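You operate a simulated robot arm through the tools that you are given. There is no shell and no other tool. Be economical: measure what you need, move in short steps, check, and stop when the job is done.

You are at the controls of a simulated robot arm. One attempt, no reset.

## Task
Put things in order on the side worktop. At the end: the yellow tin (marked "PEARS") from the side worktop stands where the tall yellow glass stood; the gold lidded jar (marked "bramble") stands on top of the white banded cup; the tall yellow glass is on the yellow coaster; the cream recipe card from the side worktop is on the brown board; whatever was shut is shut again. Leave all else as you found it, and nothing knocked over. Set down upright: recipe card, tall yellow glass.

It is judged by the outcome, as a careful person would: the job done as asked, and still so three seconds after it is handed in. It fails if anything else is knocked over, pushed out of place, dropped, spilled or broken.

## Robot
A 5-joint arm with a two-finger parallel gripper, fixed in place. Base frame: the origin is at the foot of the arm, x ahead of it, y to its left, z up; the work surface is at about z = 0. Readings come in mm, rad, newtons and seconds.
With the tool pointing down near the work surface it reaches from about 260 to 680 mm from the base axis. Its first joint turns from -1.152 to 1.152 rad. The tool tilts only in the upright plane through the base axis and itself; it spins freely about its own axis. Payload 2.9 kg.
Tool frame: the origin (TCP) lies between the finger pads and is the grasp point; the fingertips stand 30 mm ahead of it; z points along the fingers, y is the line along which they close. Largest opening 110 mm; finger width 20, thickness 10; the body of the gripper, 48 by 112 mm, starts 55 mm behind the TCP.
Orientation is told as [roll, pitch, yaw] about the base's x, y, z axes, in that order, counted from this pose: with the fingers straight down and closing along the base's y, the tool's x points along the base's -x, its y along +y and its z along -z.

## Interface
- The arm moves only by the tool servo_tool. Its argument "deltas" is a list of rows, each an object (a shift or turn left out is 0, a gripper value left out holds the last) with "delta_rot": the turn, a rotation vector about the base's x, y, z in units of 6 degrees (1.0 is 6 degrees), a list of three; "offset": the shift along the base's x, y, z in units of 25 mm (1.0 is 25 mm), a list of three; "gripper": the opening in per cent of the stroke, from 0 (shut) to 100 (fully open). In form: [{"delta_rot": [rx, ry, rz], "offset": [dx, dy, dz], "gripper": gripper}, ...]. A call has 1 to 8 rows; each row shifts and turns the commanded pose from where the row before left it. A call with a number of a shift or a turn outside -1 to 1 is refused whole. Rows are played at 5 a second. More than 50 mm and 0.15 rad between two rows, or a gripper value outside its range, and nothing of the call is played. Where a pose cannot be reached the arm comes as near as it can. A force on the tool above 40 N (or 10 N above the force at the start of the call, whichever is more), or a blocked arm, ends the call early, and 0.2 s more pass. The fingers move at their own pace (about 108 mm/s each) and stop on an object; they squeeze with about 31 N. The grip force told is the motor's: it shows also when the fingers shut on nothing. Time passes only in rows, and 0.2 s behind the last, so rows that do not move let the fingers close. It gives the time, the measured TCP pose, the force on the tool (base axes), the opening and the grip force at its end, in the units of the frame above (readings bear some noise), with the torque about the TCP (base axes, N m) and any sound that the robot's microphone picked up, and new pictures: "show" is both (left out), scene, wrist or none.
- Cameras (640 x 400 px; columns grow to the right, rows downward): "scene" is fixed at [10.8, -439.3, 599]; the picture's right is [0.94, -0.35, 0.00], its down [-0.22, -0.57, -0.79] and it looks along [0.28, 0.74, -0.61] (base axes); focal length 344 px, centre (320, 200). "wrist" rides on the gripper at [72, 17, -103] in the tool frame; the picture's right is [-0.23, 0.97, 0.00], its down [-0.76, -0.18, -0.62] and it looks along [-0.61, -0.14, 0.78] (tool axes); focal length 222 px, centre (320, 200). There is no depth. A picture from a camera that has moved, and an enlarged one, comes with that camera's place and axes in the base frame and with its lens.
- zoom(camera, box): a new picture of the part [left, top, right, bottom] of that camera's present view, enlarged. No time passes.
- finish_job(): hands the job in; it is judged then, once.

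Work in short steps. Places have to be worked out from the pictures, the camera data and where the tool is seen: move nearer, look again, correct. Check each grasp and each placing, and mend what went wrong. You have 120 turns and 200 pictures in all, those below and enlarged ones among them. Open the gripper and draw the arm clear of the work before you hand the job in, unless the task says otherwise; then end with one line.

The tools are called after "Call:" by a JSON object that holds its "fn" and its "kwargs". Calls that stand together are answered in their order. servo_tool: Moves the arm, as the interface text tells. Its arguments: {"type":"object","properties":{"deltas":{"type":"array","items":{"type":"object","properties":{"delta_rot":{"type":"array","items":{"type":"number"}},"offset":{"type":"array","items":{"type":"number"}},"gripper":{"type":"number"}}}},"show":{"type":"string","enum":["both","scene","wrist","none"]}},"required":["deltas"]} The other tools are called the same way: zoom (camera, box) takes an enlarged picture of a part of a camera's view; finish_job () hands the job in.

At the start:

```text
time_s: 0.0
eef_pos: [355.4, 289.4, 302.1]
ee_rot: [-0.001, 0.0, 0.0]
contact_force: [-0.3, -1.2, -0.3]
torque: [0.01, -0.01, 0.01]
finger_gap: 110.1
grip_force: 0.1
```

scene: 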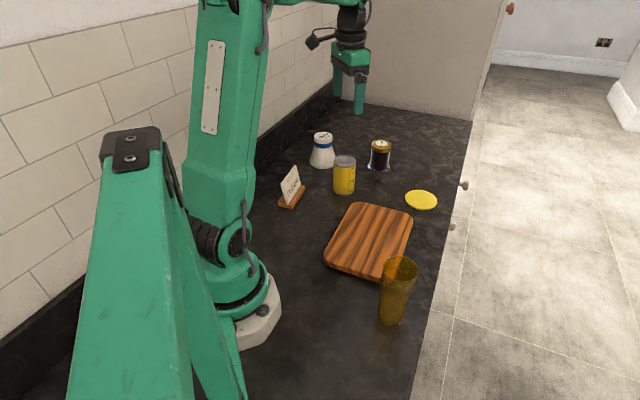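
wrist: 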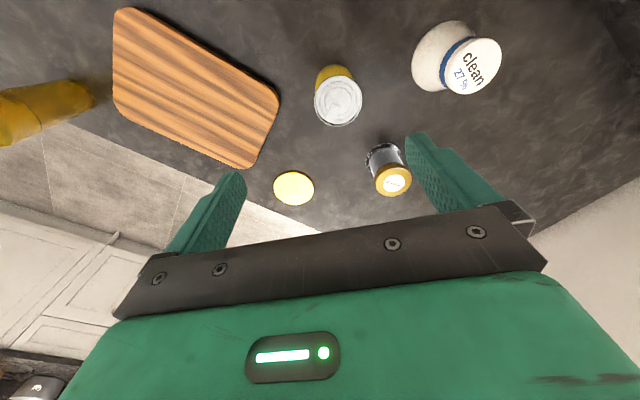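

I'll begin with enlarged views of the objects to work out their places and markings.

Call:
{"fn": "zoom", "kwargs": {"camera": "scene", "box": [260, 120, 480, 257]}}

Call:
{"fn": "zoom", "kwargs": {"camera": "scene", "box": [300, 190, 480, 340]}}

Call:
{"fn": "zoom", "kwargs": {"camera": "wrist", "box": [240, 0, 540, 220]}}

```text
2.91 times, centred on (370, 188) of scene
camera zoom: at [10.8, -439.3, 599.0], right [0.94, -0.35, 0.0], down [-0.22, -0.57, -0.79], along [0.28, 0.74, -0.61], focal length 1000 px, centre (174, 234)
```

zoom: 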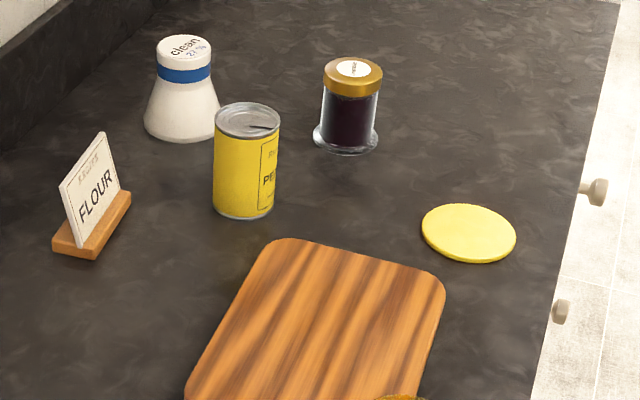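

```text
2.67 times, centred on (390, 265) of scene
camera zoom: at [10.8, -439.3, 599.0], right [0.94, -0.35, 0.0], down [-0.22, -0.57, -0.79], along [0.28, 0.74, -0.61], focal length 916 px, centre (133, 27)
```

zoom: 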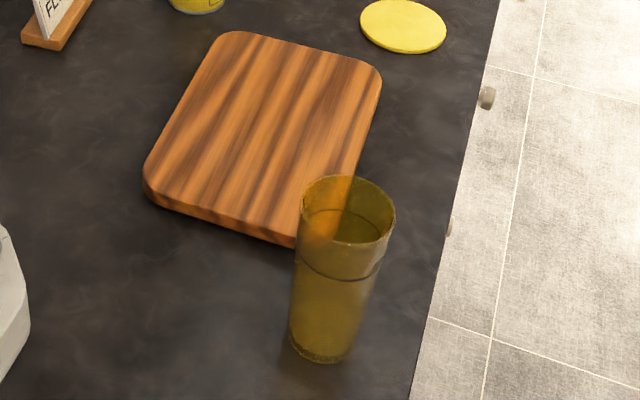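

```text
1.82 times, centred on (390, 110) of wrist
camera zoom: at [282.4, 306.9, 406.6], right [0.23, 0.97, 0.0], down [0.76, -0.18, 0.62], along [0.61, -0.14, -0.78], focal length 404 px, centre (193, 364)
```

zoom: 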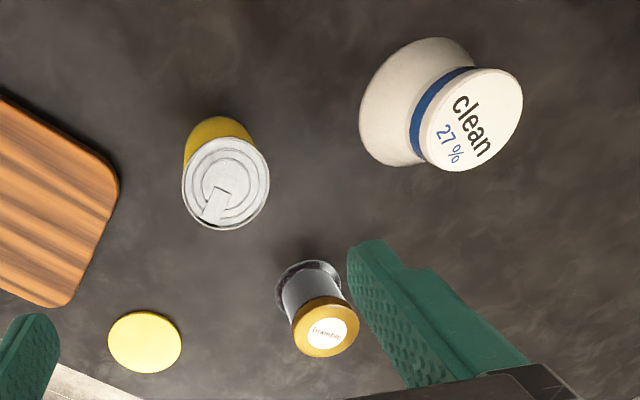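

Estimates from the scene view: glass ≈(281,-119), h≈145; tin ≈(371,312), h≈99; jar ≈(530,385), h≈86; cup ≈(369,480), h≈98; coaster ≈(557,186); board centre ≈(333,78); card ≈(214,318). The glass has to go first, so I move over towards it at this height.

Call:
{"fn": "servo_tool", "kwargs": {"deltas": [{"offset": [-0.3, -1, 0]}, {"offset": [-0.3, -1, 0]}, {"offset": [-0.3, -1, 0]}, {"offset": [-0.3, -1, 0]}, {"offset": [-0.3, -1, 0]}, {"offset": [-0.3, -1, 0]}, {"offset": [-0.3, -1, 0]}, {"offset": [-0.3, -1, 0]}], "show": "wrist"}}

Call:
{"fn": "servo_tool", "kwargs": {"deltas": [{"offset": [-0.3, -1, 0]}, {"offset": [-0.3, -1, 0]}, {"offset": [0, -1, 0]}, {"offset": [0, -1, 0]}, {"offset": [0, -1, 0]}, {"offset": [0, -1, 0]}, {"offset": [0, -1, 0]}, {"offset": [0, -1, 0]}], "show": "both"}}

```text
time_s: 1.8
eef_pos: [296.9, 90.5, 303.3]
ee_rot: [0.0, 0.001, 0.002]
contact_force: [0.2, -0.1, -0.6]
torque: [0.02, -0.01, 0.0]
finger_gap: 109.9
grip_force: 0.0
camera wrist: at [222.8, 108.3, 406.1], right [0.23, 0.97, 0.0], down [0.76, -0.18, 0.62], along [0.61, -0.14, -0.78], focal length 222 px, centre (320, 200)
```

wrist: 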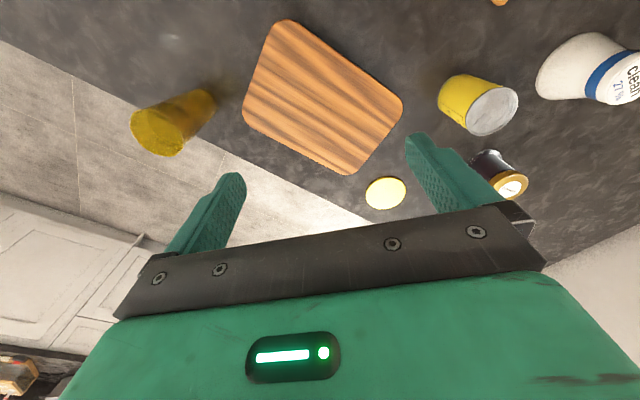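

```text
time_s: 3.6
eef_pos: [281.5, -110.1, 302.0]
ee_rot: [-0.001, 0.0, -0.001]
contact_force: [0.9, -0.4, 0.0]
torque: [0.0, 0.0, -0.02]
finger_gap: 110.0
grip_force: 0.1
camera wrist: at [208.9, -92.9, 406.0], right [0.23, 0.97, 0.0], down [0.76, -0.18, 0.62], along [0.61, -0.14, -0.78], focal length 222 px, centre (320, 200)
```

scene: 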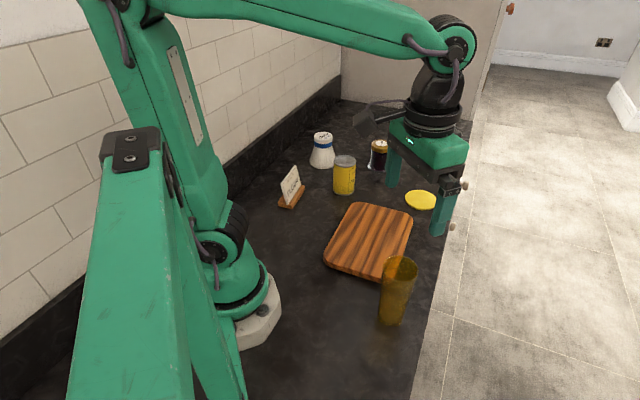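
wrist: 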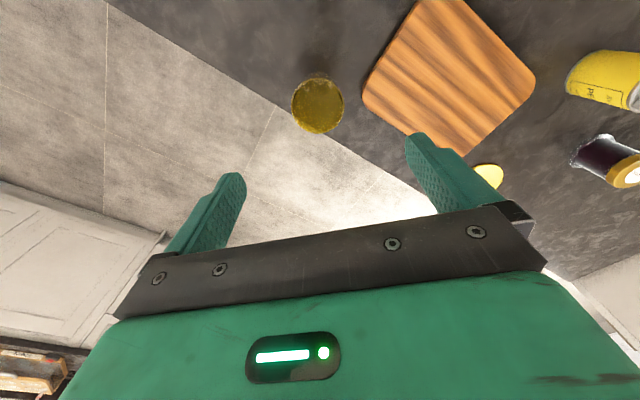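

The wrist camera now looks nearly down on the glass; I zoom in to measure its rim and base.

Call:
{"fn": "zoom", "kwargs": {"camera": "wrist", "box": [240, 40, 400, 160]}}

```text
3.33 times, centred on (320, 100) of wrist
camera zoom: at [208.9, -92.9, 406.0], right [0.23, 0.97, 0.0], down [0.76, -0.18, 0.62], along [0.61, -0.14, -0.78], focal length 740 px, centre (320, 533)
```

zoom: 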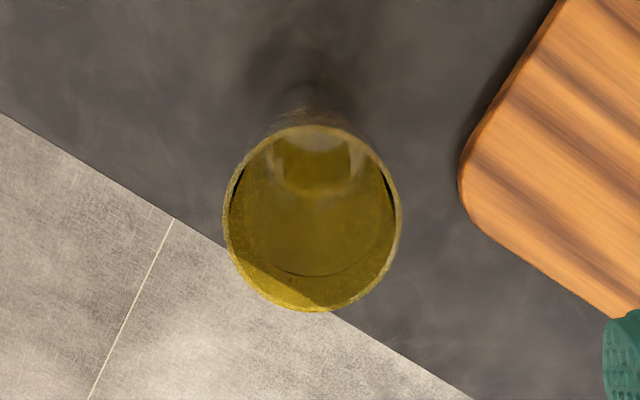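

Rim centre is ≈(281,-112), diameter ≈60 mm, so the opening clears it. Lowering straight down around the glass to TCP z≈102.

Call:
{"fn": "servo_tool", "kwargs": {"deltas": [{"offset": [0, -0.1, -1]}, {"offset": [0, 0, -1]}, {"offset": [0, 0, -1]}, {"offset": [0, 0, -1]}, {"offset": [0, 0, -1]}, {"offset": [0, 0, -1]}, {"offset": [0, 0, -1]}, {"offset": [0, 0, -1]}]}}

```text
time_s: 5.4
eef_pos: [280.8, -112.3, 104.0]
ee_rot: [0.0, 0.0, 0.001]
contact_force: [-0.2, 0.0, 0.2]
torque: [0.0, 0.04, -0.04]
finger_gap: 110.0
grip_force: 0.0
camera wrist: at [208.6, -94.9, 206.7], right [0.23, 0.97, 0.0], down [0.76, -0.18, 0.62], along [0.61, -0.14, -0.78], focal length 222 px, centre (320, 200)
```

scene: 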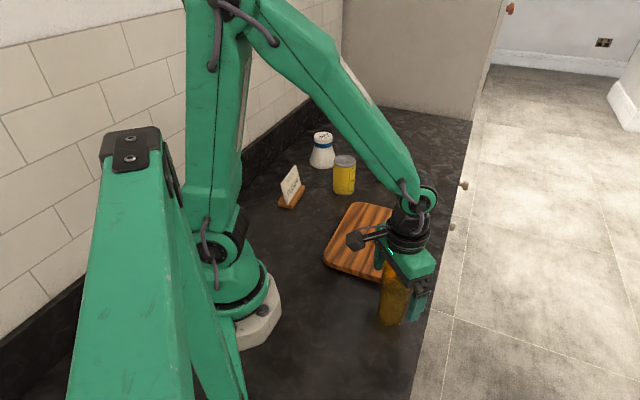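
wrist: 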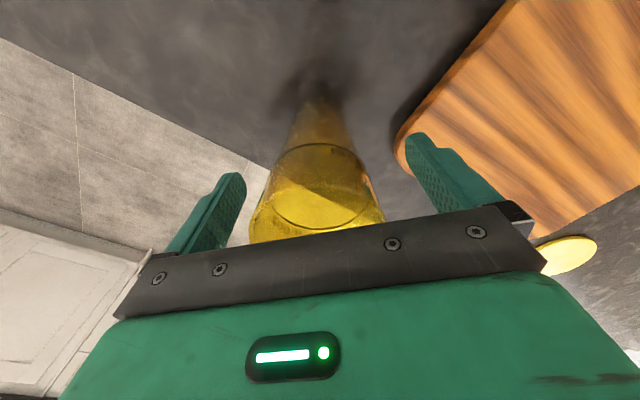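

The glass stands between the fingers, well centred. Closing the grip.

Call:
{"fn": "servo_tool", "kwargs": {"deltas": [{"gripper": 65}, {"gripper": 55}, {"gripper": 45}, {"gripper": 35}, {"gripper": 35}]}}

```text
time_s: 6.6
eef_pos: [281.1, -111.3, 103.4]
ee_rot: [-0.002, 0.001, -0.001]
contact_force: [0.6, 0.0, -0.1]
torque: [0.03, 0.0, -0.02]
finger_gap: 60.8
grip_force: 30.5
camera wrist: at [208.6, -94.9, 207.0], right [0.23, 0.97, 0.0], down [0.76, -0.18, 0.62], along [0.61, -0.14, -0.78], focal length 222 px, centre (320, 200)
```

scene: 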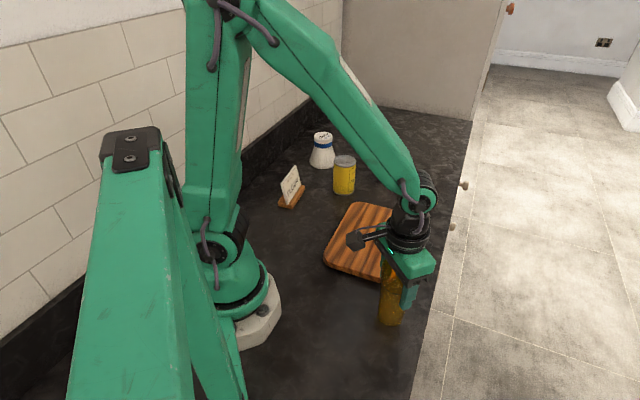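
wrist: 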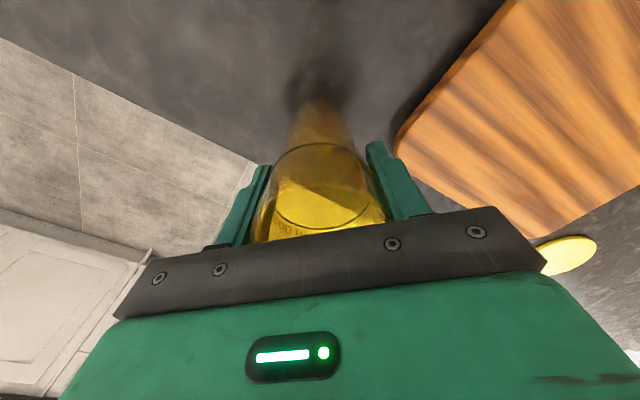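

Firm grip (gap 60.8). Lifting gently.

Call:
{"fn": "servo_tool", "kwargs": {"deltas": [{"offset": [0, 0, 0.3]}, {"offset": [0, 0, 0.6]}, {"offset": [0, 0, 0.6]}, {"offset": [0, 0, 0.6]}, {"offset": [0, 0, 0.3]}]}}

Call:
{"fn": "zoom", "kwargs": {"camera": "scene", "box": [340, 140, 500, 340]}}

```text
time_s: 7.8
eef_pos: [280.4, -112.2, 162.3]
ee_rot: [0.0, -0.001, -0.002]
contact_force: [-0.8, 0.6, -1.6]
torque: [-0.01, -0.02, 0.01]
finger_gap: 60.6
grip_force: 31.3
camera wrist: at [208.1, -95.6, 266.4], right [0.23, 0.97, 0.0], down [0.76, -0.18, 0.62], along [0.61, -0.14, -0.78], focal length 222 px, centre (320, 200)
```

scene: 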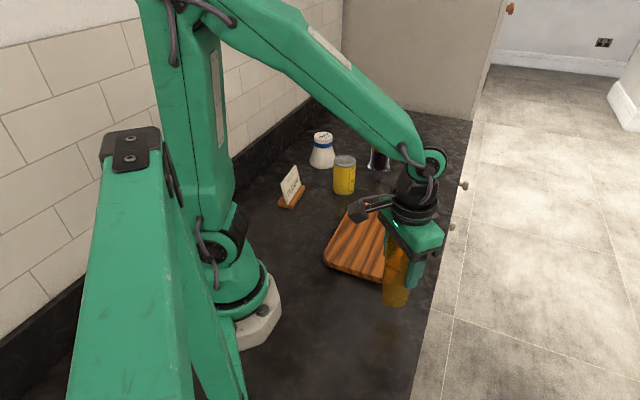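
wrist: 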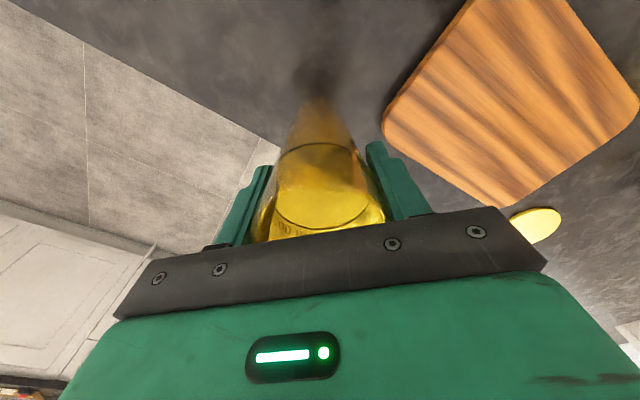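

```text
2.00 times, centred on (420, 240) of scene
camera zoom: at [10.8, -439.3, 599.0], right [0.94, -0.35, 0.0], down [-0.22, -0.57, -0.79], along [0.28, 0.74, -0.61], focal length 687 px, centre (120, 120)
```

zoom: 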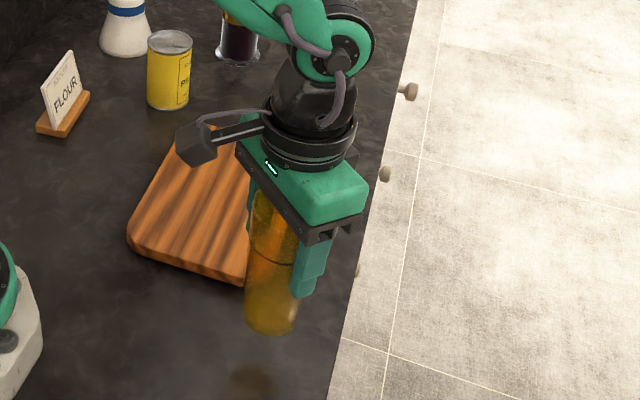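

Lifted cleanly; base about 58 mm up. Carrying towards the coaster (≈(551,184)) steadily.

Call:
{"fn": "servo_tool", "kwargs": {"deltas": [{"offset": [0.4, 0.4, 0]}, {"offset": [0.7, 0.76, 0]}, {"offset": [0.7, 0.76, 0]}, {"offset": [0.7, 0.76, 0]}, {"offset": [0.7, 0.76, 0]}, {"offset": [0.7, 0.76, 0]}, {"offset": [0.7, 0.76, 0]}, {"offset": [0.6, 0.6, 0]}], "show": "none"}}

Call:
{"fn": "servo_tool", "kwargs": {"deltas": [{"offset": [0.7, 0.76, 0]}, {"offset": [0.7, 0.76, 0]}, {"offset": [0.7, 0.76, 0]}, {"offset": [0.7, 0.76, 0]}, {"offset": [0.7, 0.8, 0]}, {"offset": [0.7, 0.76, 0]}, {"offset": [0.6, 0.76, 0]}, {"offset": [0.5, 0.5, 0]}], "show": "both"}}

```text
time_s: 9.6
eef_pos: [410.0, 25.0, 164.9]
ee_rot: [0.0, -0.001, -0.002]
contact_force: [-0.9, -0.3, -1.8]
torque: [-0.02, -0.02, 0.02]
finger_gap: 60.8
grip_force: 30.8
```

```text
time_s: 11.4
eef_pos: [543.2, 173.5, 161.2]
ee_rot: [0.0, 0.0, 0.001]
contact_force: [0.2, 0.3, -0.9]
torque: [0.01, -0.01, 0.02]
finger_gap: 61.0
grip_force: 31.1
camera wrist: at [470.1, 191.0, 265.3], right [0.23, 0.97, 0.0], down [0.76, -0.18, 0.62], along [0.61, -0.14, -0.78], focal length 222 px, centre (320, 200)
```

scene: 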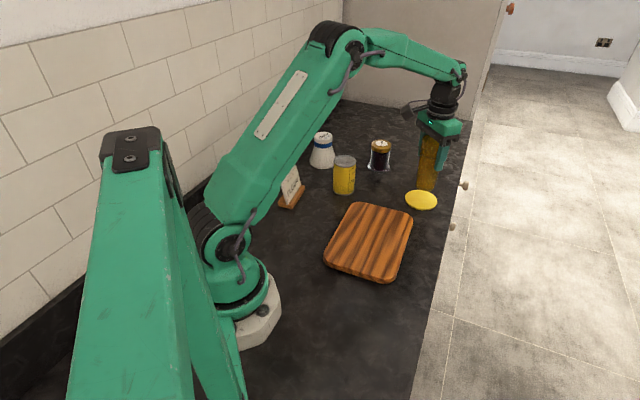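
wrist: 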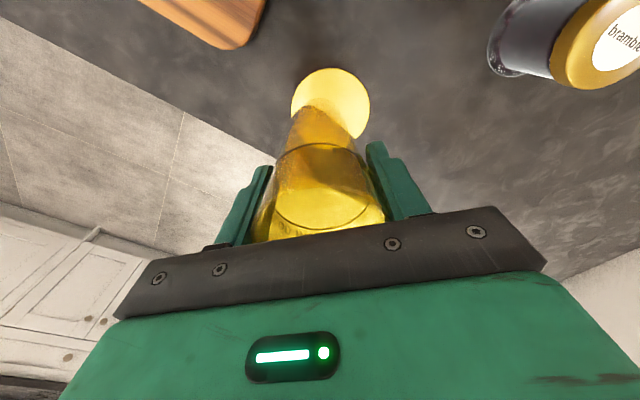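

The coaster shows well in the wrist view; zooming to measure its centre against the glass.

Call:
{"fn": "zoom", "kwargs": {"camera": "wrist", "box": [250, 50, 410, 150]}}

Call:
{"fn": "zoom", "kwargs": {"camera": "scene", "box": [370, 100, 498, 220]}}

```text
4.00 times, centred on (330, 100) of wrist
camera zoom: at [470.1, 191.0, 265.3], right [0.23, 0.97, 0.0], down [0.76, -0.18, 0.62], along [0.61, -0.14, -0.78], focal length 888 px, centre (280, 600)
```

zoom: 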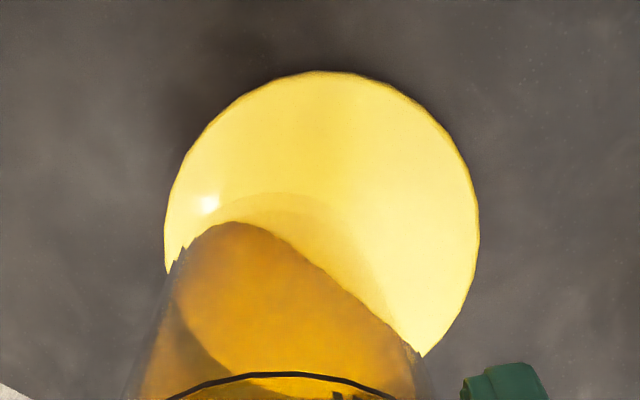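

```text
3.33 times, centred on (434, 160) of scene
camera zoom: at [10.8, -439.3, 599.0], right [0.94, -0.35, 0.0], down [-0.22, -0.57, -0.79], along [0.28, 0.74, -0.61], focal length 1146 px, centre (-60, 333)
```

zoom: 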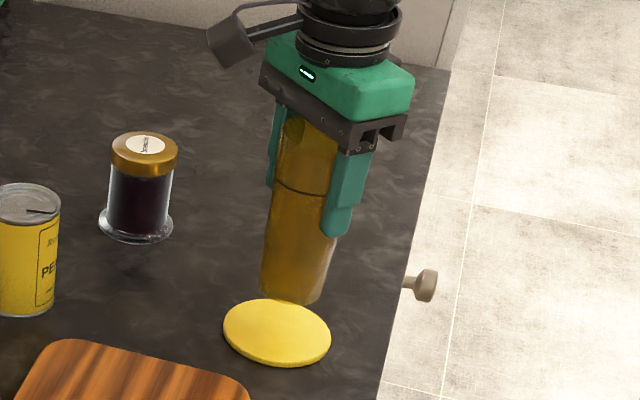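

Wrist and bias-corrected scene views agree: coaster centre ≈(548.5,185.5). Shifting there and lowering most of the way.

Call:
{"fn": "servo_tool", "kwargs": {"deltas": [{"offset": [0.21, 0.48, 0]}, {"offset": [0, 0, -0.4]}, {"offset": [0, 0, -0.5]}, {"offset": [0, 0, -0.5]}, {"offset": [0, 0, -0.3]}, {}]}}

Call:
{"fn": "zoom", "kwargs": {"camera": "scene", "box": [370, 100, 498, 220]}}

```text
time_s: 12.8
eef_pos: [547.4, 184.9, 120.6]
ee_rot: [0.0, 0.0, -0.001]
contact_force: [-0.2, -0.5, -1.1]
torque: [0.02, -0.01, 0.01]
finger_gap: 60.8
grip_force: 30.6
camera wrist: at [474.4, 202.2, 223.3], right [0.23, 0.97, 0.0], down [0.76, -0.18, 0.62], along [0.61, -0.14, -0.78], focal length 222 px, centre (320, 200)
```

scene: 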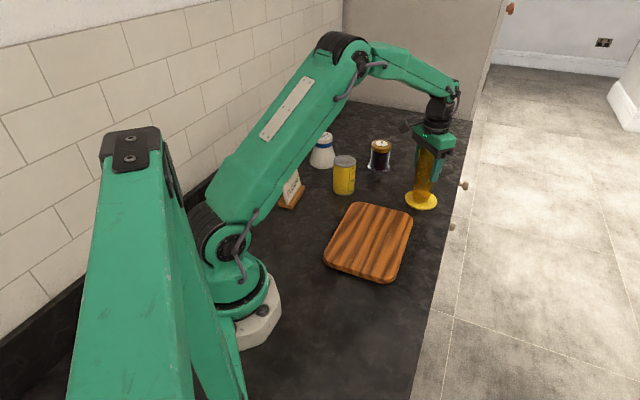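
wrist: 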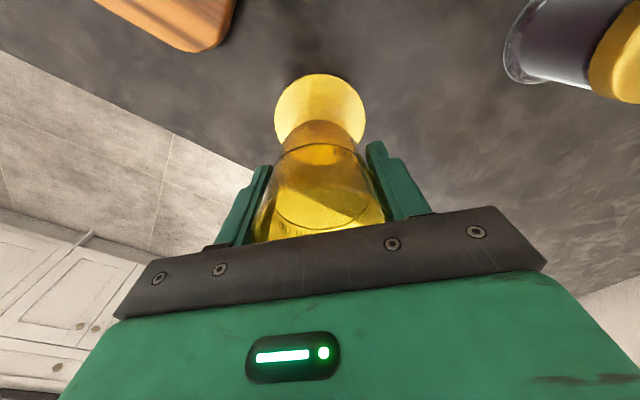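

```text
3.33 times, centred on (434, 160) of scene
camera zoom: at [10.8, -439.3, 599.0], right [0.94, -0.35, 0.0], down [-0.22, -0.57, -0.79], along [0.28, 0.74, -0.61], focal length 1146 px, centre (-60, 333)
```

zoom: 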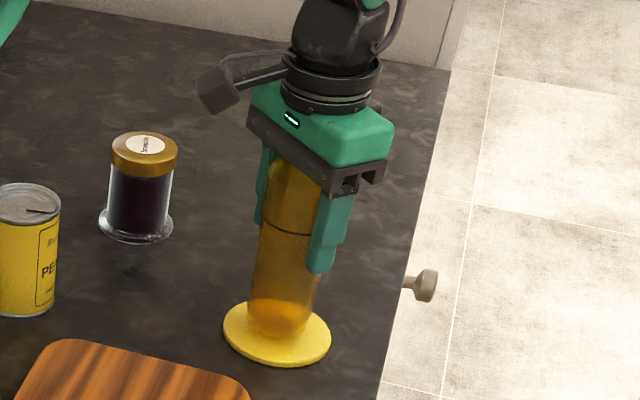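

Well centred. Lowering in small steps to feel the contact.

Call:
{"fn": "servo_tool", "kwargs": {"deltas": [{"offset": [0, 0, -0.16]}, {"offset": [0, 0, -0.16]}, {"offset": [0, 0, -0.08]}], "show": "none"}}

Call:
{"fn": "servo_tool", "kwargs": {"deltas": [{"offset": [0, 0, -0.06]}, {}], "show": "none"}}

```text
time_s: 13.6
eef_pos: [547.0, 185.2, 109.7]
ee_rot: [0.0, -0.001, 0.0]
contact_force: [0.0, 0.3, -1.3]
torque: [-0.02, 0.0, 0.01]
finger_gap: 60.6
grip_force: 30.7
```

```text
time_s: 14.2
eef_pos: [547.9, 185.5, 110.6]
ee_rot: [-0.001, -0.001, 0.001]
contact_force: [-2.2, -2.2, 6.9]
torque: [-0.02, 0.28, 0.05]
finger_gap: 60.6
grip_force: 31.3
```

Contact force rose to about 7 N, so the glass is on the coaster. Opening the fingers.

Call:
{"fn": "servo_tool", "kwargs": {"deltas": [{"offset": [0, 0, 0.03]}, {"gripper": 65}, {"gripper": 80}, {"gripper": 100}, {}], "show": "both"}}

```text
time_s: 15.4
eef_pos: [547.8, 185.0, 111.1]
ee_rot: [0.0, -0.001, 0.001]
contact_force: [0.0, 0.4, -0.2]
torque: [0.0, 0.0, 0.02]
finger_gap: 110.0
grip_force: 0.0
camera wrist: at [475.2, 202.3, 214.2], right [0.23, 0.97, 0.0], down [0.76, -0.18, 0.62], along [0.61, -0.14, -0.78], focal length 222 px, centre (320, 200)
```

scene: 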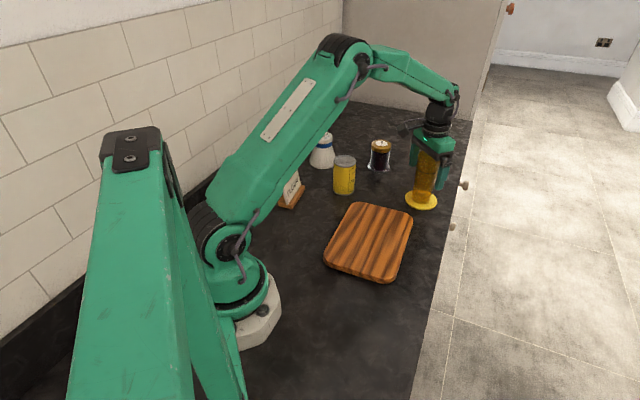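
wrist: 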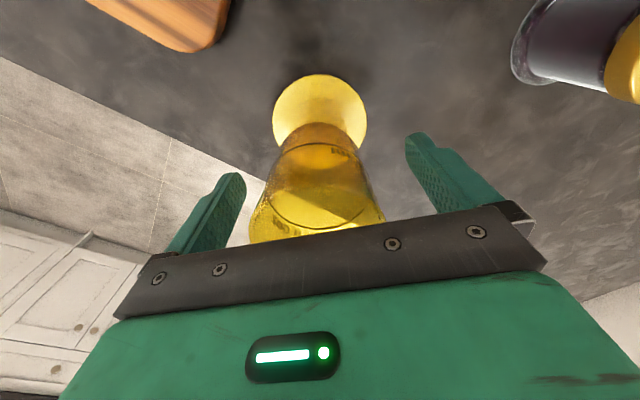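

The glass stands on the coaster. Rising straight up clear of it, then over to the tin.

Call:
{"fn": "servo_tool", "kwargs": {"deltas": [{"offset": [0, 0, 0.6]}, {"offset": [0, 0, 1]}, {"offset": [0, 0, 1]}, {"offset": [0, 0, 1]}, {"offset": [0, 0, 1]}, {"offset": [-1, 0.6, 0]}, {"offset": [-1, 0.6, 0]}, {"offset": [-1, 0.6, 0]}], "show": "none"}}

Call:
{"fn": "servo_tool", "kwargs": {"deltas": [{"offset": [-1, 0.8, 0]}, {"offset": [-1, 0.8, 0]}, {"offset": [-1, 0.8, 0]}, {"offset": [-1, 0.8, 0]}], "show": "both"}}

```text
time_s: 17.2
eef_pos: [472.7, 229.6, 227.4]
ee_rot: [0.0, -0.001, 0.0]
contact_force: [-0.9, 0.5, -0.2]
torque: [-0.02, -0.03, 0.01]
finger_gap: 110.0
grip_force: 0.2
```

```text
time_s: 18.2
eef_pos: [373.4, 309.7, 228.0]
ee_rot: [-0.001, 0.001, 0.0]
contact_force: [-0.1, -0.6, 0.1]
torque: [0.01, 0.01, -0.03]
finger_gap: 110.1
grip_force: 0.0
camera wrist: at [300.2, 327.0, 330.5], right [0.23, 0.97, 0.0], down [0.76, -0.18, 0.62], along [0.61, -0.14, -0.78], focal length 222 px, centre (320, 200)
```

scene: 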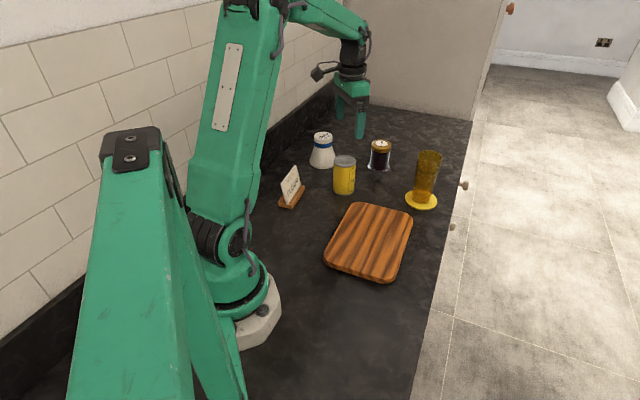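
wrist: 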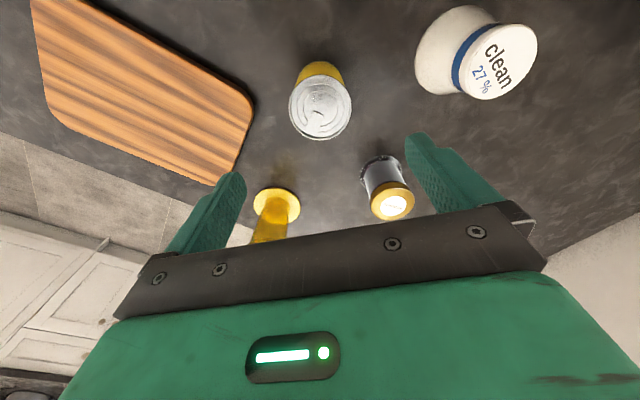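

Call:
{"fn": "zoom", "kwargs": {"camera": "wrist", "box": [270, 40, 430, 240]}}

Call:
{"fn": "zoom", "kwargs": {"camera": "wrist", "box": [400, 0, 560, 110]}}

Call:
{"fn": "zoom", "kwargs": {"camera": "scene", "box": [270, 120, 460, 230]}}

```text
2.00 times, centred on (350, 140) of wrist
camera zoom: at [300.2, 327.0, 330.5], right [0.23, 0.97, 0.0], down [0.76, -0.18, 0.62], along [0.61, -0.14, -0.78], focal length 444 px, centre (260, 320)
```

zoom: 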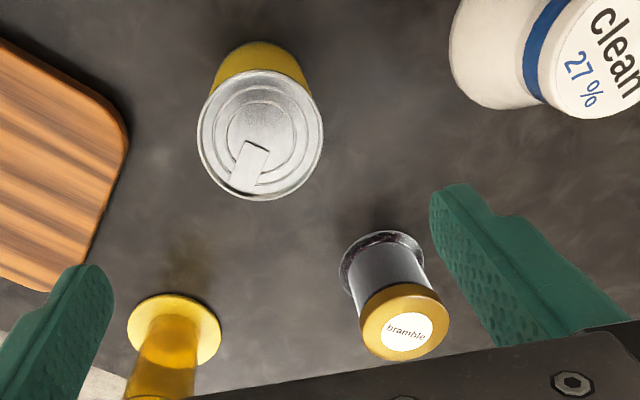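

```text
3.64 times, centred on (480, 55) of wrist
camera zoom: at [300.2, 327.0, 330.5], right [0.23, 0.97, 0.0], down [0.76, -0.18, 0.62], along [0.61, -0.14, -0.78], focal length 808 px, centre (-262, 727)
```

zoom: 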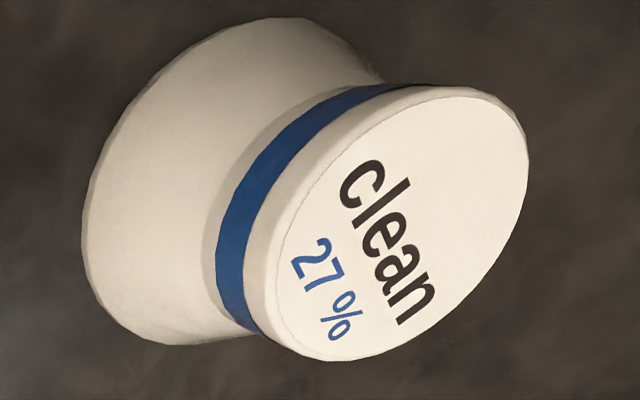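

```text
3.37 times, centred on (365, 175) of scene
camera zoom: at [10.8, -439.3, 599.0], right [0.94, -0.35, 0.0], down [-0.22, -0.57, -0.79], along [0.28, 0.74, -0.61], focal length 1158 px, centre (168, 284)
```

zoom: 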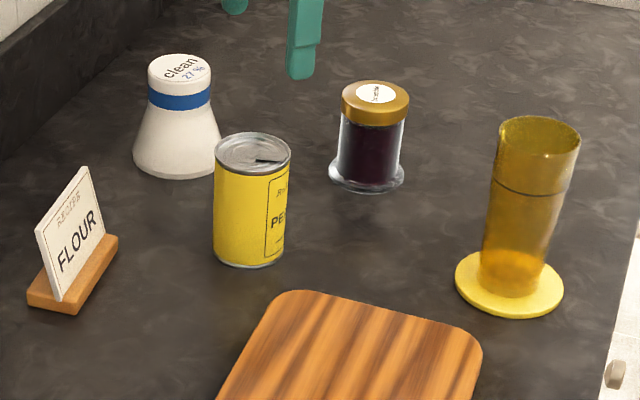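

Tin centre ≈(366.5,313), 63 mm across, 99 mm high. Lowering around it to TCP z≈60 and closing.

Call:
{"fn": "servo_tool", "kwargs": {"deltas": [{"offset": [-0.28, 0.13, -0.7]}, {"offset": [0, 0, -1]}, {"offset": [0, 0, -1]}, {"offset": [0, 0, -1]}, {"offset": [0, 0, -1]}, {"offset": [0, 0, -1]}, {"offset": [0, 0, -1]}], "show": "both"}}

Call:
{"fn": "servo_tool", "kwargs": {"deltas": [{"gripper": 70}, {"gripper": 60}, {"gripper": 45}, {"gripper": 35}, {}], "show": "none"}}

```text
time_s: 19.8
eef_pos: [368.2, 314.0, 56.6]
ee_rot: [0.0, -0.001, -0.001]
contact_force: [-0.2, -0.2, 0.8]
torque: [-0.02, -0.03, 0.02]
finger_gap: 109.9
grip_force: 0.0
camera wrist: at [295.4, 329.9, 160.0], right [0.23, 0.97, 0.0], down [0.76, -0.18, 0.62], along [0.61, -0.14, -0.78], focal length 222 px, centre (320, 200)
```

scene: 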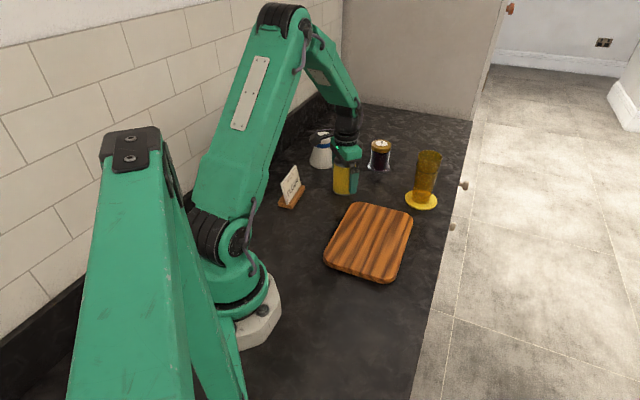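
wrist: 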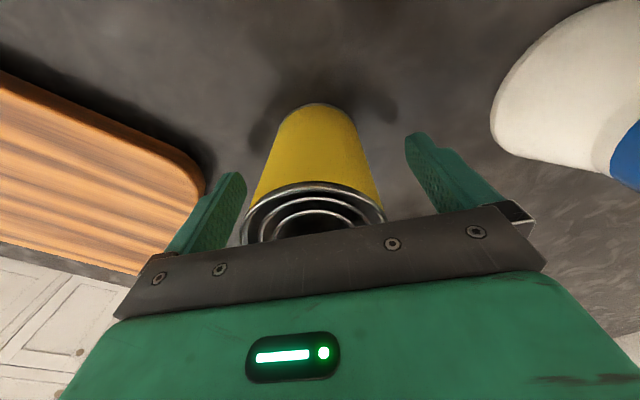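

```text
time_s: 21.0
eef_pos: [367.8, 313.0, 56.8]
ee_rot: [0.0, -0.001, 0.001]
contact_force: [0.2, -0.9, 0.6]
torque: [0.01, 0.0, 0.04]
finger_gap: 61.4
grip_force: 31.0
```

Tin gripped (gap 61.4). Lifting 75 mm, checking, then carrying to the glass's former place (281,-113).

Call:
{"fn": "servo_tool", "kwargs": {"deltas": [{"offset": [0, 0, 0.5]}, {"offset": [0, 0, 1]}, {"offset": [0, 0, 1]}, {"offset": [0, 0, 0.5]}, {"offset": [0, -0.5, 0]}, {"offset": [-0.2, -1, 0]}, {"offset": [-0.2, -1, 0]}, {"offset": [-0.2, -1, 0]}], "show": "scene"}}

Call:
{"fn": "servo_tool", "kwargs": {"deltas": [{"offset": [-0.2, -1, 0]}, {"offset": [-0.2, -1, 0]}, {"offset": [-0.2, -1, 0]}, {"offset": [-0.2, -1, 0]}, {"offset": [-0.2, -1, 0]}, {"offset": [-0.3, -1, 0]}, {"offset": [-0.3, -1, 0]}, {"offset": [-0.3, -1, 0]}], "show": "none"}}

Call:
{"fn": "servo_tool", "kwargs": {"deltas": [{"offset": [-0.3, -1, 0]}, {"offset": [-0.3, -1, 0]}, {"offset": [-0.3, -1, 0]}, {"offset": [-0.1, -1, 0]}, {"offset": [0, -0.9, 0]}, {"offset": [0, -0.6, 0]}, {}], "show": "both"}}

```text
time_s: 22.8
eef_pos: [349.5, 224.8, 132.1]
ee_rot: [0.0, 0.0, -0.002]
contact_force: [-0.7, -0.7, -3.9]
torque: [0.0, 0.0, -0.02]
finger_gap: 61.6
grip_force: 31.1
```

scene: 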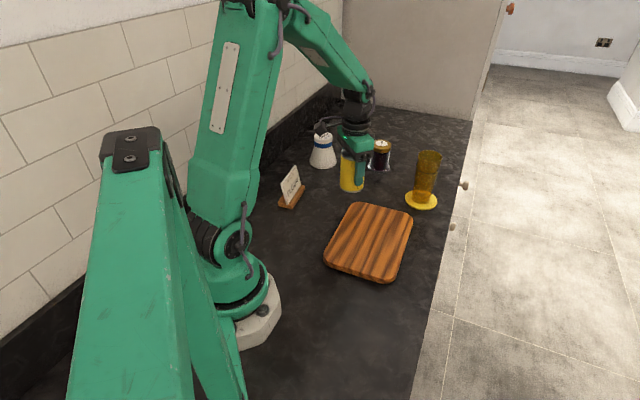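

```text
time_s: 24.6
eef_pos: [304.1, 23.7, 133.3]
ee_rot: [0.0, 0.001, 0.002]
contact_force: [-0.3, -0.1, -2.5]
torque: [-0.04, -0.01, -0.02]
finger_gap: 61.4
grip_force: 30.8
```

```text
time_s: 26.2
eef_pos: [279.9, -112.3, 133.0]
ee_rot: [0.001, 0.001, 0.001]
contact_force: [-1.0, 1.0, -2.3]
torque: [-0.03, -0.01, -0.03]
finger_gap: 61.4
grip_force: 31.4
camera wrist: at [207.5, -94.4, 236.0], right [0.23, 0.97, 0.0], down [0.76, -0.18, 0.62], along [0.61, -0.14, -0.78], focal length 222 px, centre (320, 200)
```

scene: 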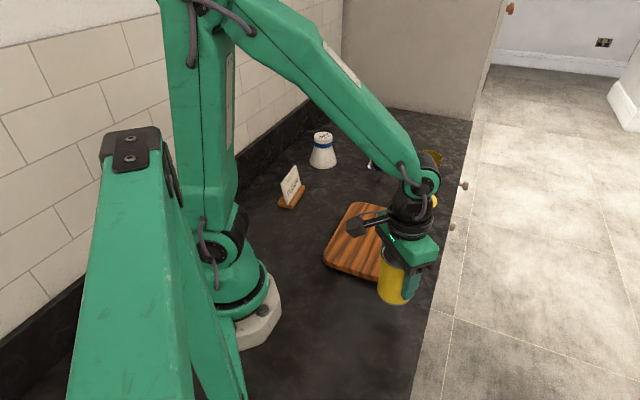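
wrist: 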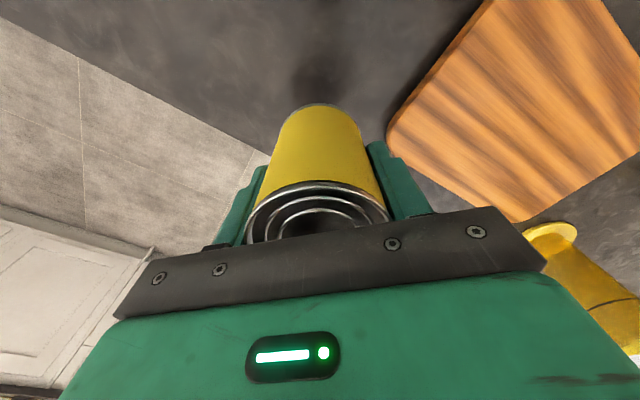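

Right over the spot. Lowering 72 mm, then easing down to contact.

Call:
{"fn": "servo_tool", "kwargs": {"deltas": [{"offset": [0.02, -0.01, -0.5]}, {"offset": [0, 0, -0.8]}, {"offset": [0, 0, -0.8]}, {"offset": [0, 0, -0.5]}, {"offset": [0, 0, -0.28]}, {}], "show": "none"}}

Call:
{"fn": "servo_tool", "kwargs": {"deltas": [{"offset": [0, 0, -0.06]}, {"offset": [0, 0, -0.06]}, {}], "show": "none"}}

```text
time_s: 27.6
eef_pos: [278.6, -111.3, 59.5]
ee_rot: [0.0, 0.0, 0.0]
contact_force: [0.0, 0.2, -3.2]
torque: [0.0, -0.03, -0.01]
finger_gap: 61.6
grip_force: 30.5
```

```text
time_s: 28.4
eef_pos: [278.8, -111.9, 57.6]
ee_rot: [0.0, 0.001, 0.002]
contact_force: [-3.6, 6.7, 14.7]
torque: [0.39, 0.21, 0.04]
finger_gap: 61.5
grip_force: 30.8
```

Contact (≈15 N), tin is down. Opening and drawing up.

Call:
{"fn": "servo_tool", "kwargs": {"deltas": [{"offset": [0, 0, 0.06]}, {"gripper": 65}, {"gripper": 85}, {"gripper": 100}, {}, {"offset": [0, 0, 0.6]}, {"offset": [0, 0, 1]}, {"offset": [0, 0, 1]}], "show": "both"}}

```text
time_s: 30.2
eef_pos: [278.5, -112.4, 123.8]
ee_rot: [-0.001, -0.001, 0.0]
contact_force: [0.7, -0.5, 0.2]
torque: [0.02, 0.02, 0.03]
finger_gap: 110.3
grip_force: 0.1
camera wrist: at [206.1, -95.0, 227.0], right [0.23, 0.97, 0.0], down [0.76, -0.18, 0.62], along [0.61, -0.14, -0.78], focal length 222 px, centre (320, 200)
```

scene: 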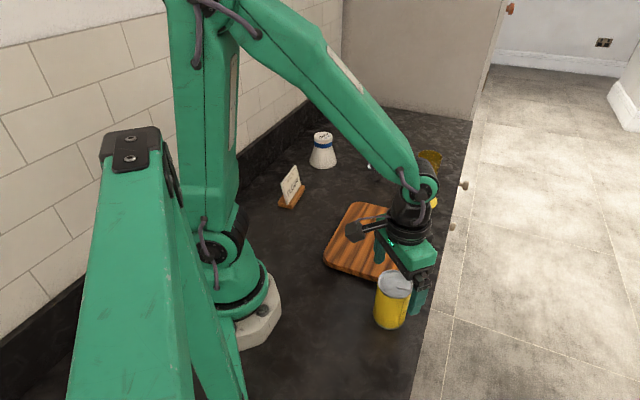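
wrist: 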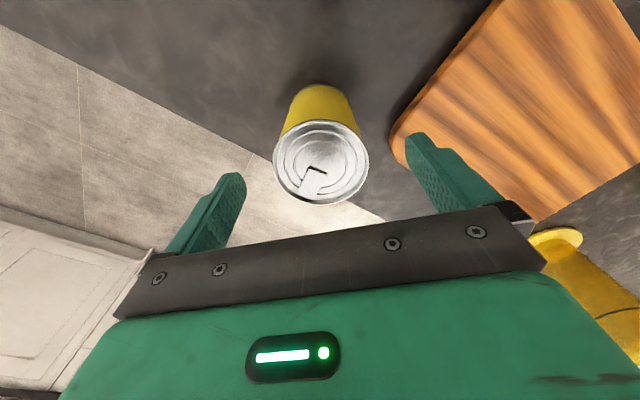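

The tin stands where the glass was. Next the card: rise and go back, staying outside the near limit, turning the tool ~36° to line up with the card.

Call:
{"fn": "servo_tool", "kwargs": {"deltas": [{"offset": [0, 0, 1]}, {"offset": [0, 0, 1]}, {"offset": [0, 0.4, 1]}, {"offset": [0.3, 1, 0.6]}, {"offset": [0.3, 1, 0]}, {"offset": [0, 1, 0]}, {"offset": [0, 1, 0]}, {"offset": [0, 1, 0]}], "show": "none"}}

Call:
{"fn": "servo_tool", "kwargs": {"deltas": [{"offset": [0, 1, 0], "delta_rot": [0, 0, 0.8]}, {"offset": [0, 1, 0], "delta_rot": [0, 0, 0.8]}, {"offset": [0, 1, 0], "delta_rot": [0, 0, 0.8]}, {"offset": [0, 1, 0], "delta_rot": [0, 0, 0.8]}, {"offset": [0, 1, 0], "delta_rot": [0, 0, 0.8]}, {"offset": [-0.4, 1, 0], "delta_rot": [0, 0, 0.8]}, {"offset": [-0.4, 1, 0], "delta_rot": [0, 0, 0.8]}, {"offset": [-0.4, 1, 0], "delta_rot": [0, 0, 0.4]}], "show": "none"}}

Call:
{"fn": "servo_tool", "kwargs": {"deltas": [{"offset": [-0.6, 1, 0]}, {"offset": [-0.6, 1, 0]}, {"offset": [-0.6, 1, 0]}, {}], "show": "both"}}

```text
time_s: 32.0
eef_pos: [293.2, 24.1, 214.4]
ee_rot: [0.0, -0.002, 0.0]
contact_force: [-0.3, -0.3, -0.8]
torque: [0.01, 0.02, -0.02]
finger_gap: 110.2
grip_force: 0.1
```

```text
time_s: 33.8
eef_pos: [263.9, 222.1, 214.0]
ee_rot: [0.001, 0.001, 0.63]
contact_force: [0.0, 1.1, -1.0]
torque: [0.01, -0.01, -0.02]
finger_gap: 110.1
grip_force: 0.1
```

```text
time_s: 34.8
eef_pos: [220.9, 298.9, 212.9]
ee_rot: [-0.001, 0.001, 0.629]
contact_force: [-0.3, -0.7, -0.1]
torque: [0.0, -0.02, 0.01]
finger_gap: 110.0
grip_force: 0.0
camera wrist: at [152.4, 269.8, 316.5], right [-0.39, 0.92, 0.0], down [0.72, 0.3, 0.62], along [0.57, 0.24, -0.78], focal length 222 px, centre (320, 200)
```

scene: 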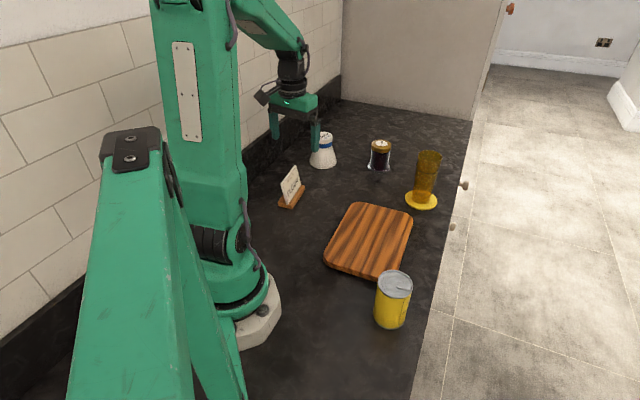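
wrist: 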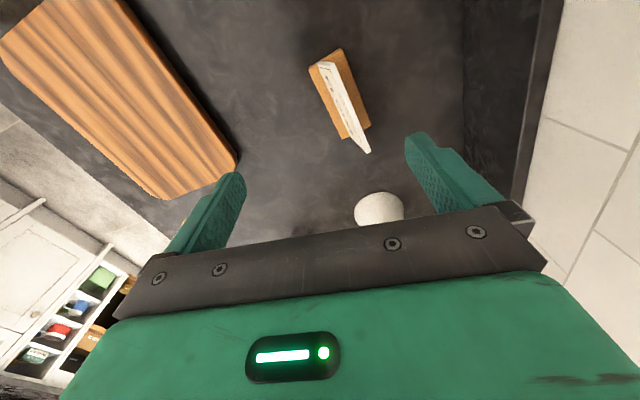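

The card with its wooden foot is below. Zooming to measure centre and direction.

Call:
{"fn": "zoom", "kwargs": {"camera": "wrist", "box": [290, 35, 390, 165]}}

Call:
{"fn": "zoom", "kwargs": {"camera": "scene", "box": [260, 150, 340, 220]}}

```text
3.08 times, centred on (340, 100) of wrist
camera zoom: at [152.4, 269.8, 316.5], right [-0.39, 0.92, 0.0], down [0.72, 0.3, 0.62], along [0.57, 0.24, -0.78], focal length 684 px, centre (258, 508)
```

zoom: 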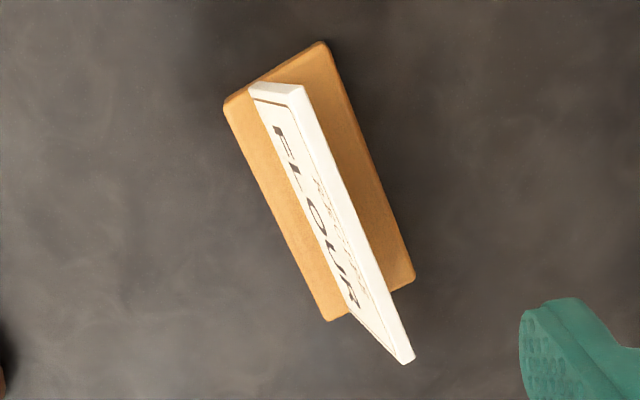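

```text
5.71 times, centred on (300, 185) of scene
camera zoom: at [10.8, -439.3, 599.0], right [0.94, -0.35, 0.0], down [-0.22, -0.57, -0.79], along [0.28, 0.74, -0.61], focal length 1964 px, centre (434, 286)
```

zoom: 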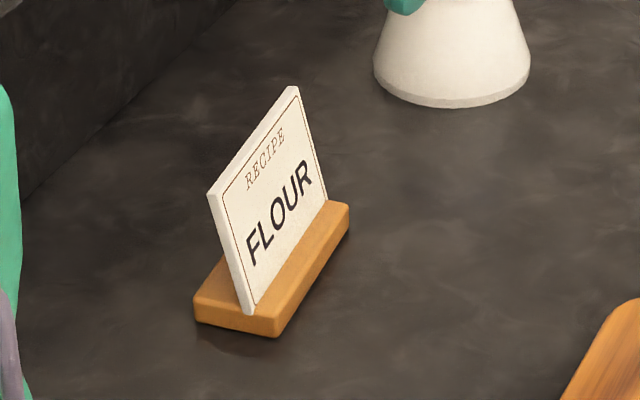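

Foot corners work out to centre ≈(211,325.5), long side at ≈51°, 42 mm wide and ~17 mm high; the card leans back about 10°, top ≈85 mm. I'll grip the foot: turn to yaw ≈0.89, centre and lower partway.

Call:
{"fn": "servo_tool", "kwargs": {"deltas": [{"offset": [-0.1, 0.26, -0.4], "delta_rot": [0, 0, 0.8]}, {"offset": [-0.1, 0.26, -0.4], "delta_rot": [0, 0, 0.8]}, {"offset": [-0.1, 0.27, -0.4], "delta_rot": [0, 0, 0.85]}, {"offset": [-0.1, 0.26, -0.7]}, {"offset": [0, 0, -0.7]}, {}], "show": "both"}}

Call:
{"fn": "zoom", "kwargs": {"camera": "wrist", "box": [220, 20, 440, 220]}}

Call:
{"fn": "zoom", "kwargs": {"camera": "scene", "box": [240, 110, 360, 220]}}

```text
time_s: 36.2
eef_pos: [208.6, 325.0, 147.8]
ee_rot: [0.001, 0.001, 0.887]
contact_force: [-0.3, -0.5, 0.6]
torque: [0.0, 0.02, 0.01]
finger_gap: 110.1
grip_force: 0.1
camera wrist: at [149.8, 279.7, 251.9], right [-0.61, 0.79, 0.0], down [0.62, 0.48, 0.62], along [0.49, 0.38, -0.78], focal length 222 px, centre (320, 200)
```

scene: 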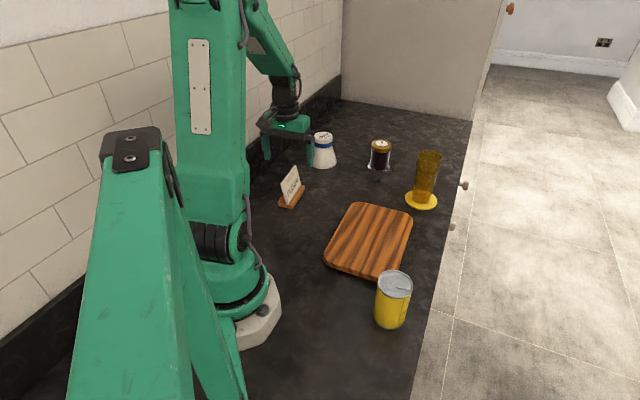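
wrist: 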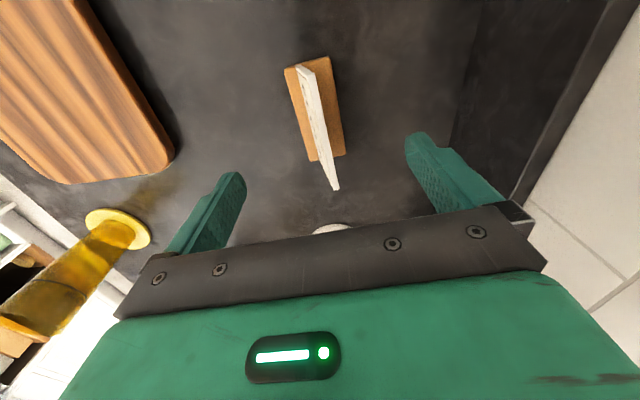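

```text
2.00 times, centred on (330, 120) of wrist
camera zoom: at [149.8, 279.7, 251.9], right [-0.61, 0.79, 0.0], down [0.62, 0.48, 0.62], along [0.49, 0.38, -0.78], focal length 444 px, centre (300, 360)
```

zoom: 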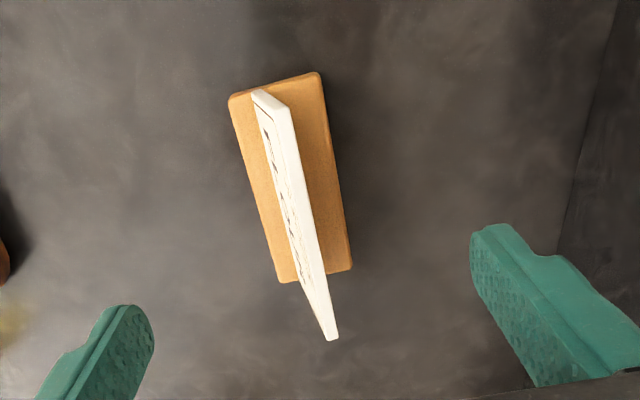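

```text
3.64 times, centred on (300, 165) of scene
camera zoom: at [10.8, -439.3, 599.0], right [0.94, -0.35, 0.0], down [-0.22, -0.57, -0.79], along [0.28, 0.74, -0.61], focal length 1250 px, centre (393, 327)
```

zoom: 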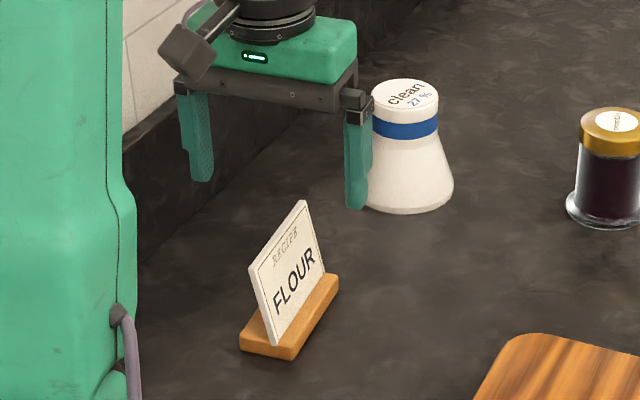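

Consistent: centre ≈(210.3,324.4), direction ≈50°. Lowering to z≈55 and checking the clearance over the card.

Call:
{"fn": "servo_tool", "kwargs": {"deltas": [{"offset": [0.06, 0, -1]}, {"offset": [0, 0, -1]}, {"offset": [0, 0, -1]}, {"offset": [0, 0, -0.7]}, {}], "show": "both"}}

Call:
{"fn": "zoom", "kwargs": {"camera": "scene", "box": [250, 130, 340, 220]}}

Call:
{"fn": "zoom", "kwargs": {"camera": "wrist", "box": [180, 20, 480, 240]}}

```text
time_s: 37.4
eef_pos: [212.1, 324.1, 55.0]
ee_rot: [-0.001, 0.0, 0.883]
contact_force: [0.1, 0.4, -0.2]
torque: [-0.01, -0.05, 0.0]
finger_gap: 109.9
grip_force: 0.1
camera wrist: at [153.0, 279.3, 159.3], right [-0.61, 0.79, 0.0], down [0.62, 0.48, 0.62], along [0.49, 0.38, -0.78], focal length 222 px, centre (320, 200)
```

scene: 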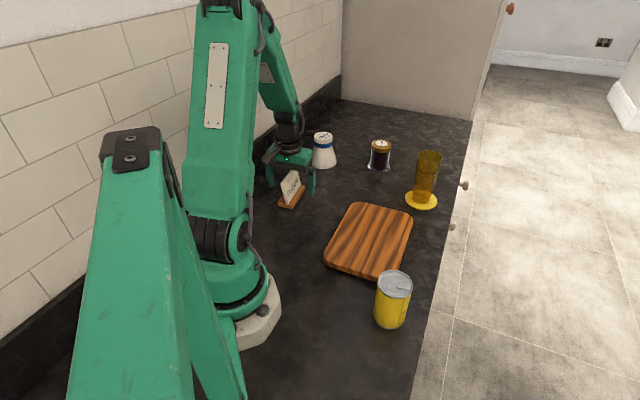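
wrist: 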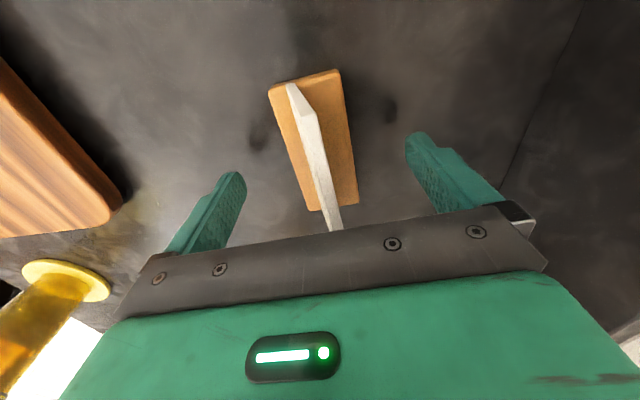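

```text
4.44 times, centred on (295, 175) of scene
camera zoom: at [10.8, -439.3, 599.0], right [0.94, -0.35, 0.0], down [-0.22, -0.57, -0.79], along [0.28, 0.74, -0.61], focal length 1527 px, centre (431, 311)
```

zoom: 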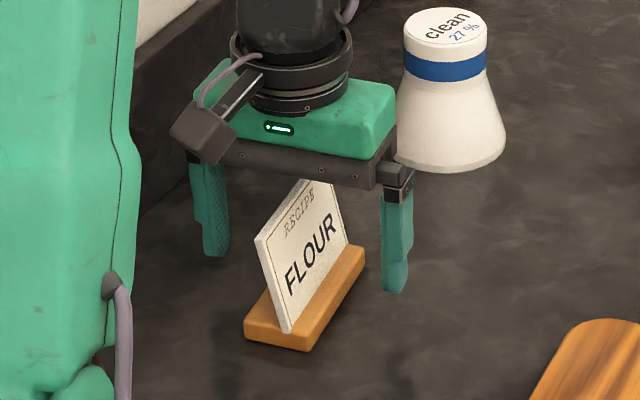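

```text
1.82 times, centred on (330, 130) of wrist
camera zoom: at [153.0, 279.3, 159.3], right [-0.61, 0.79, 0.0], down [0.62, 0.48, 0.62], along [0.49, 0.38, -0.78], focal length 404 px, centre (302, 327)
```

zoom: 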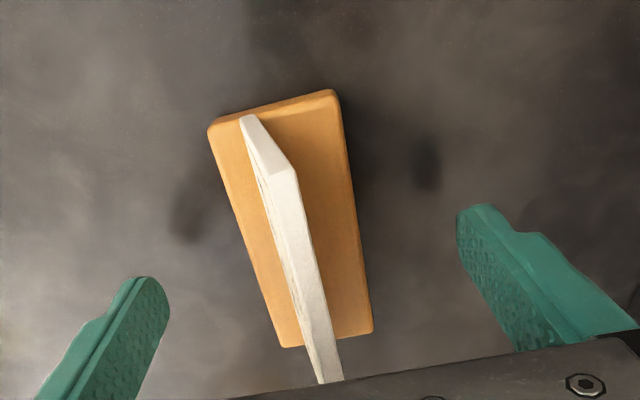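

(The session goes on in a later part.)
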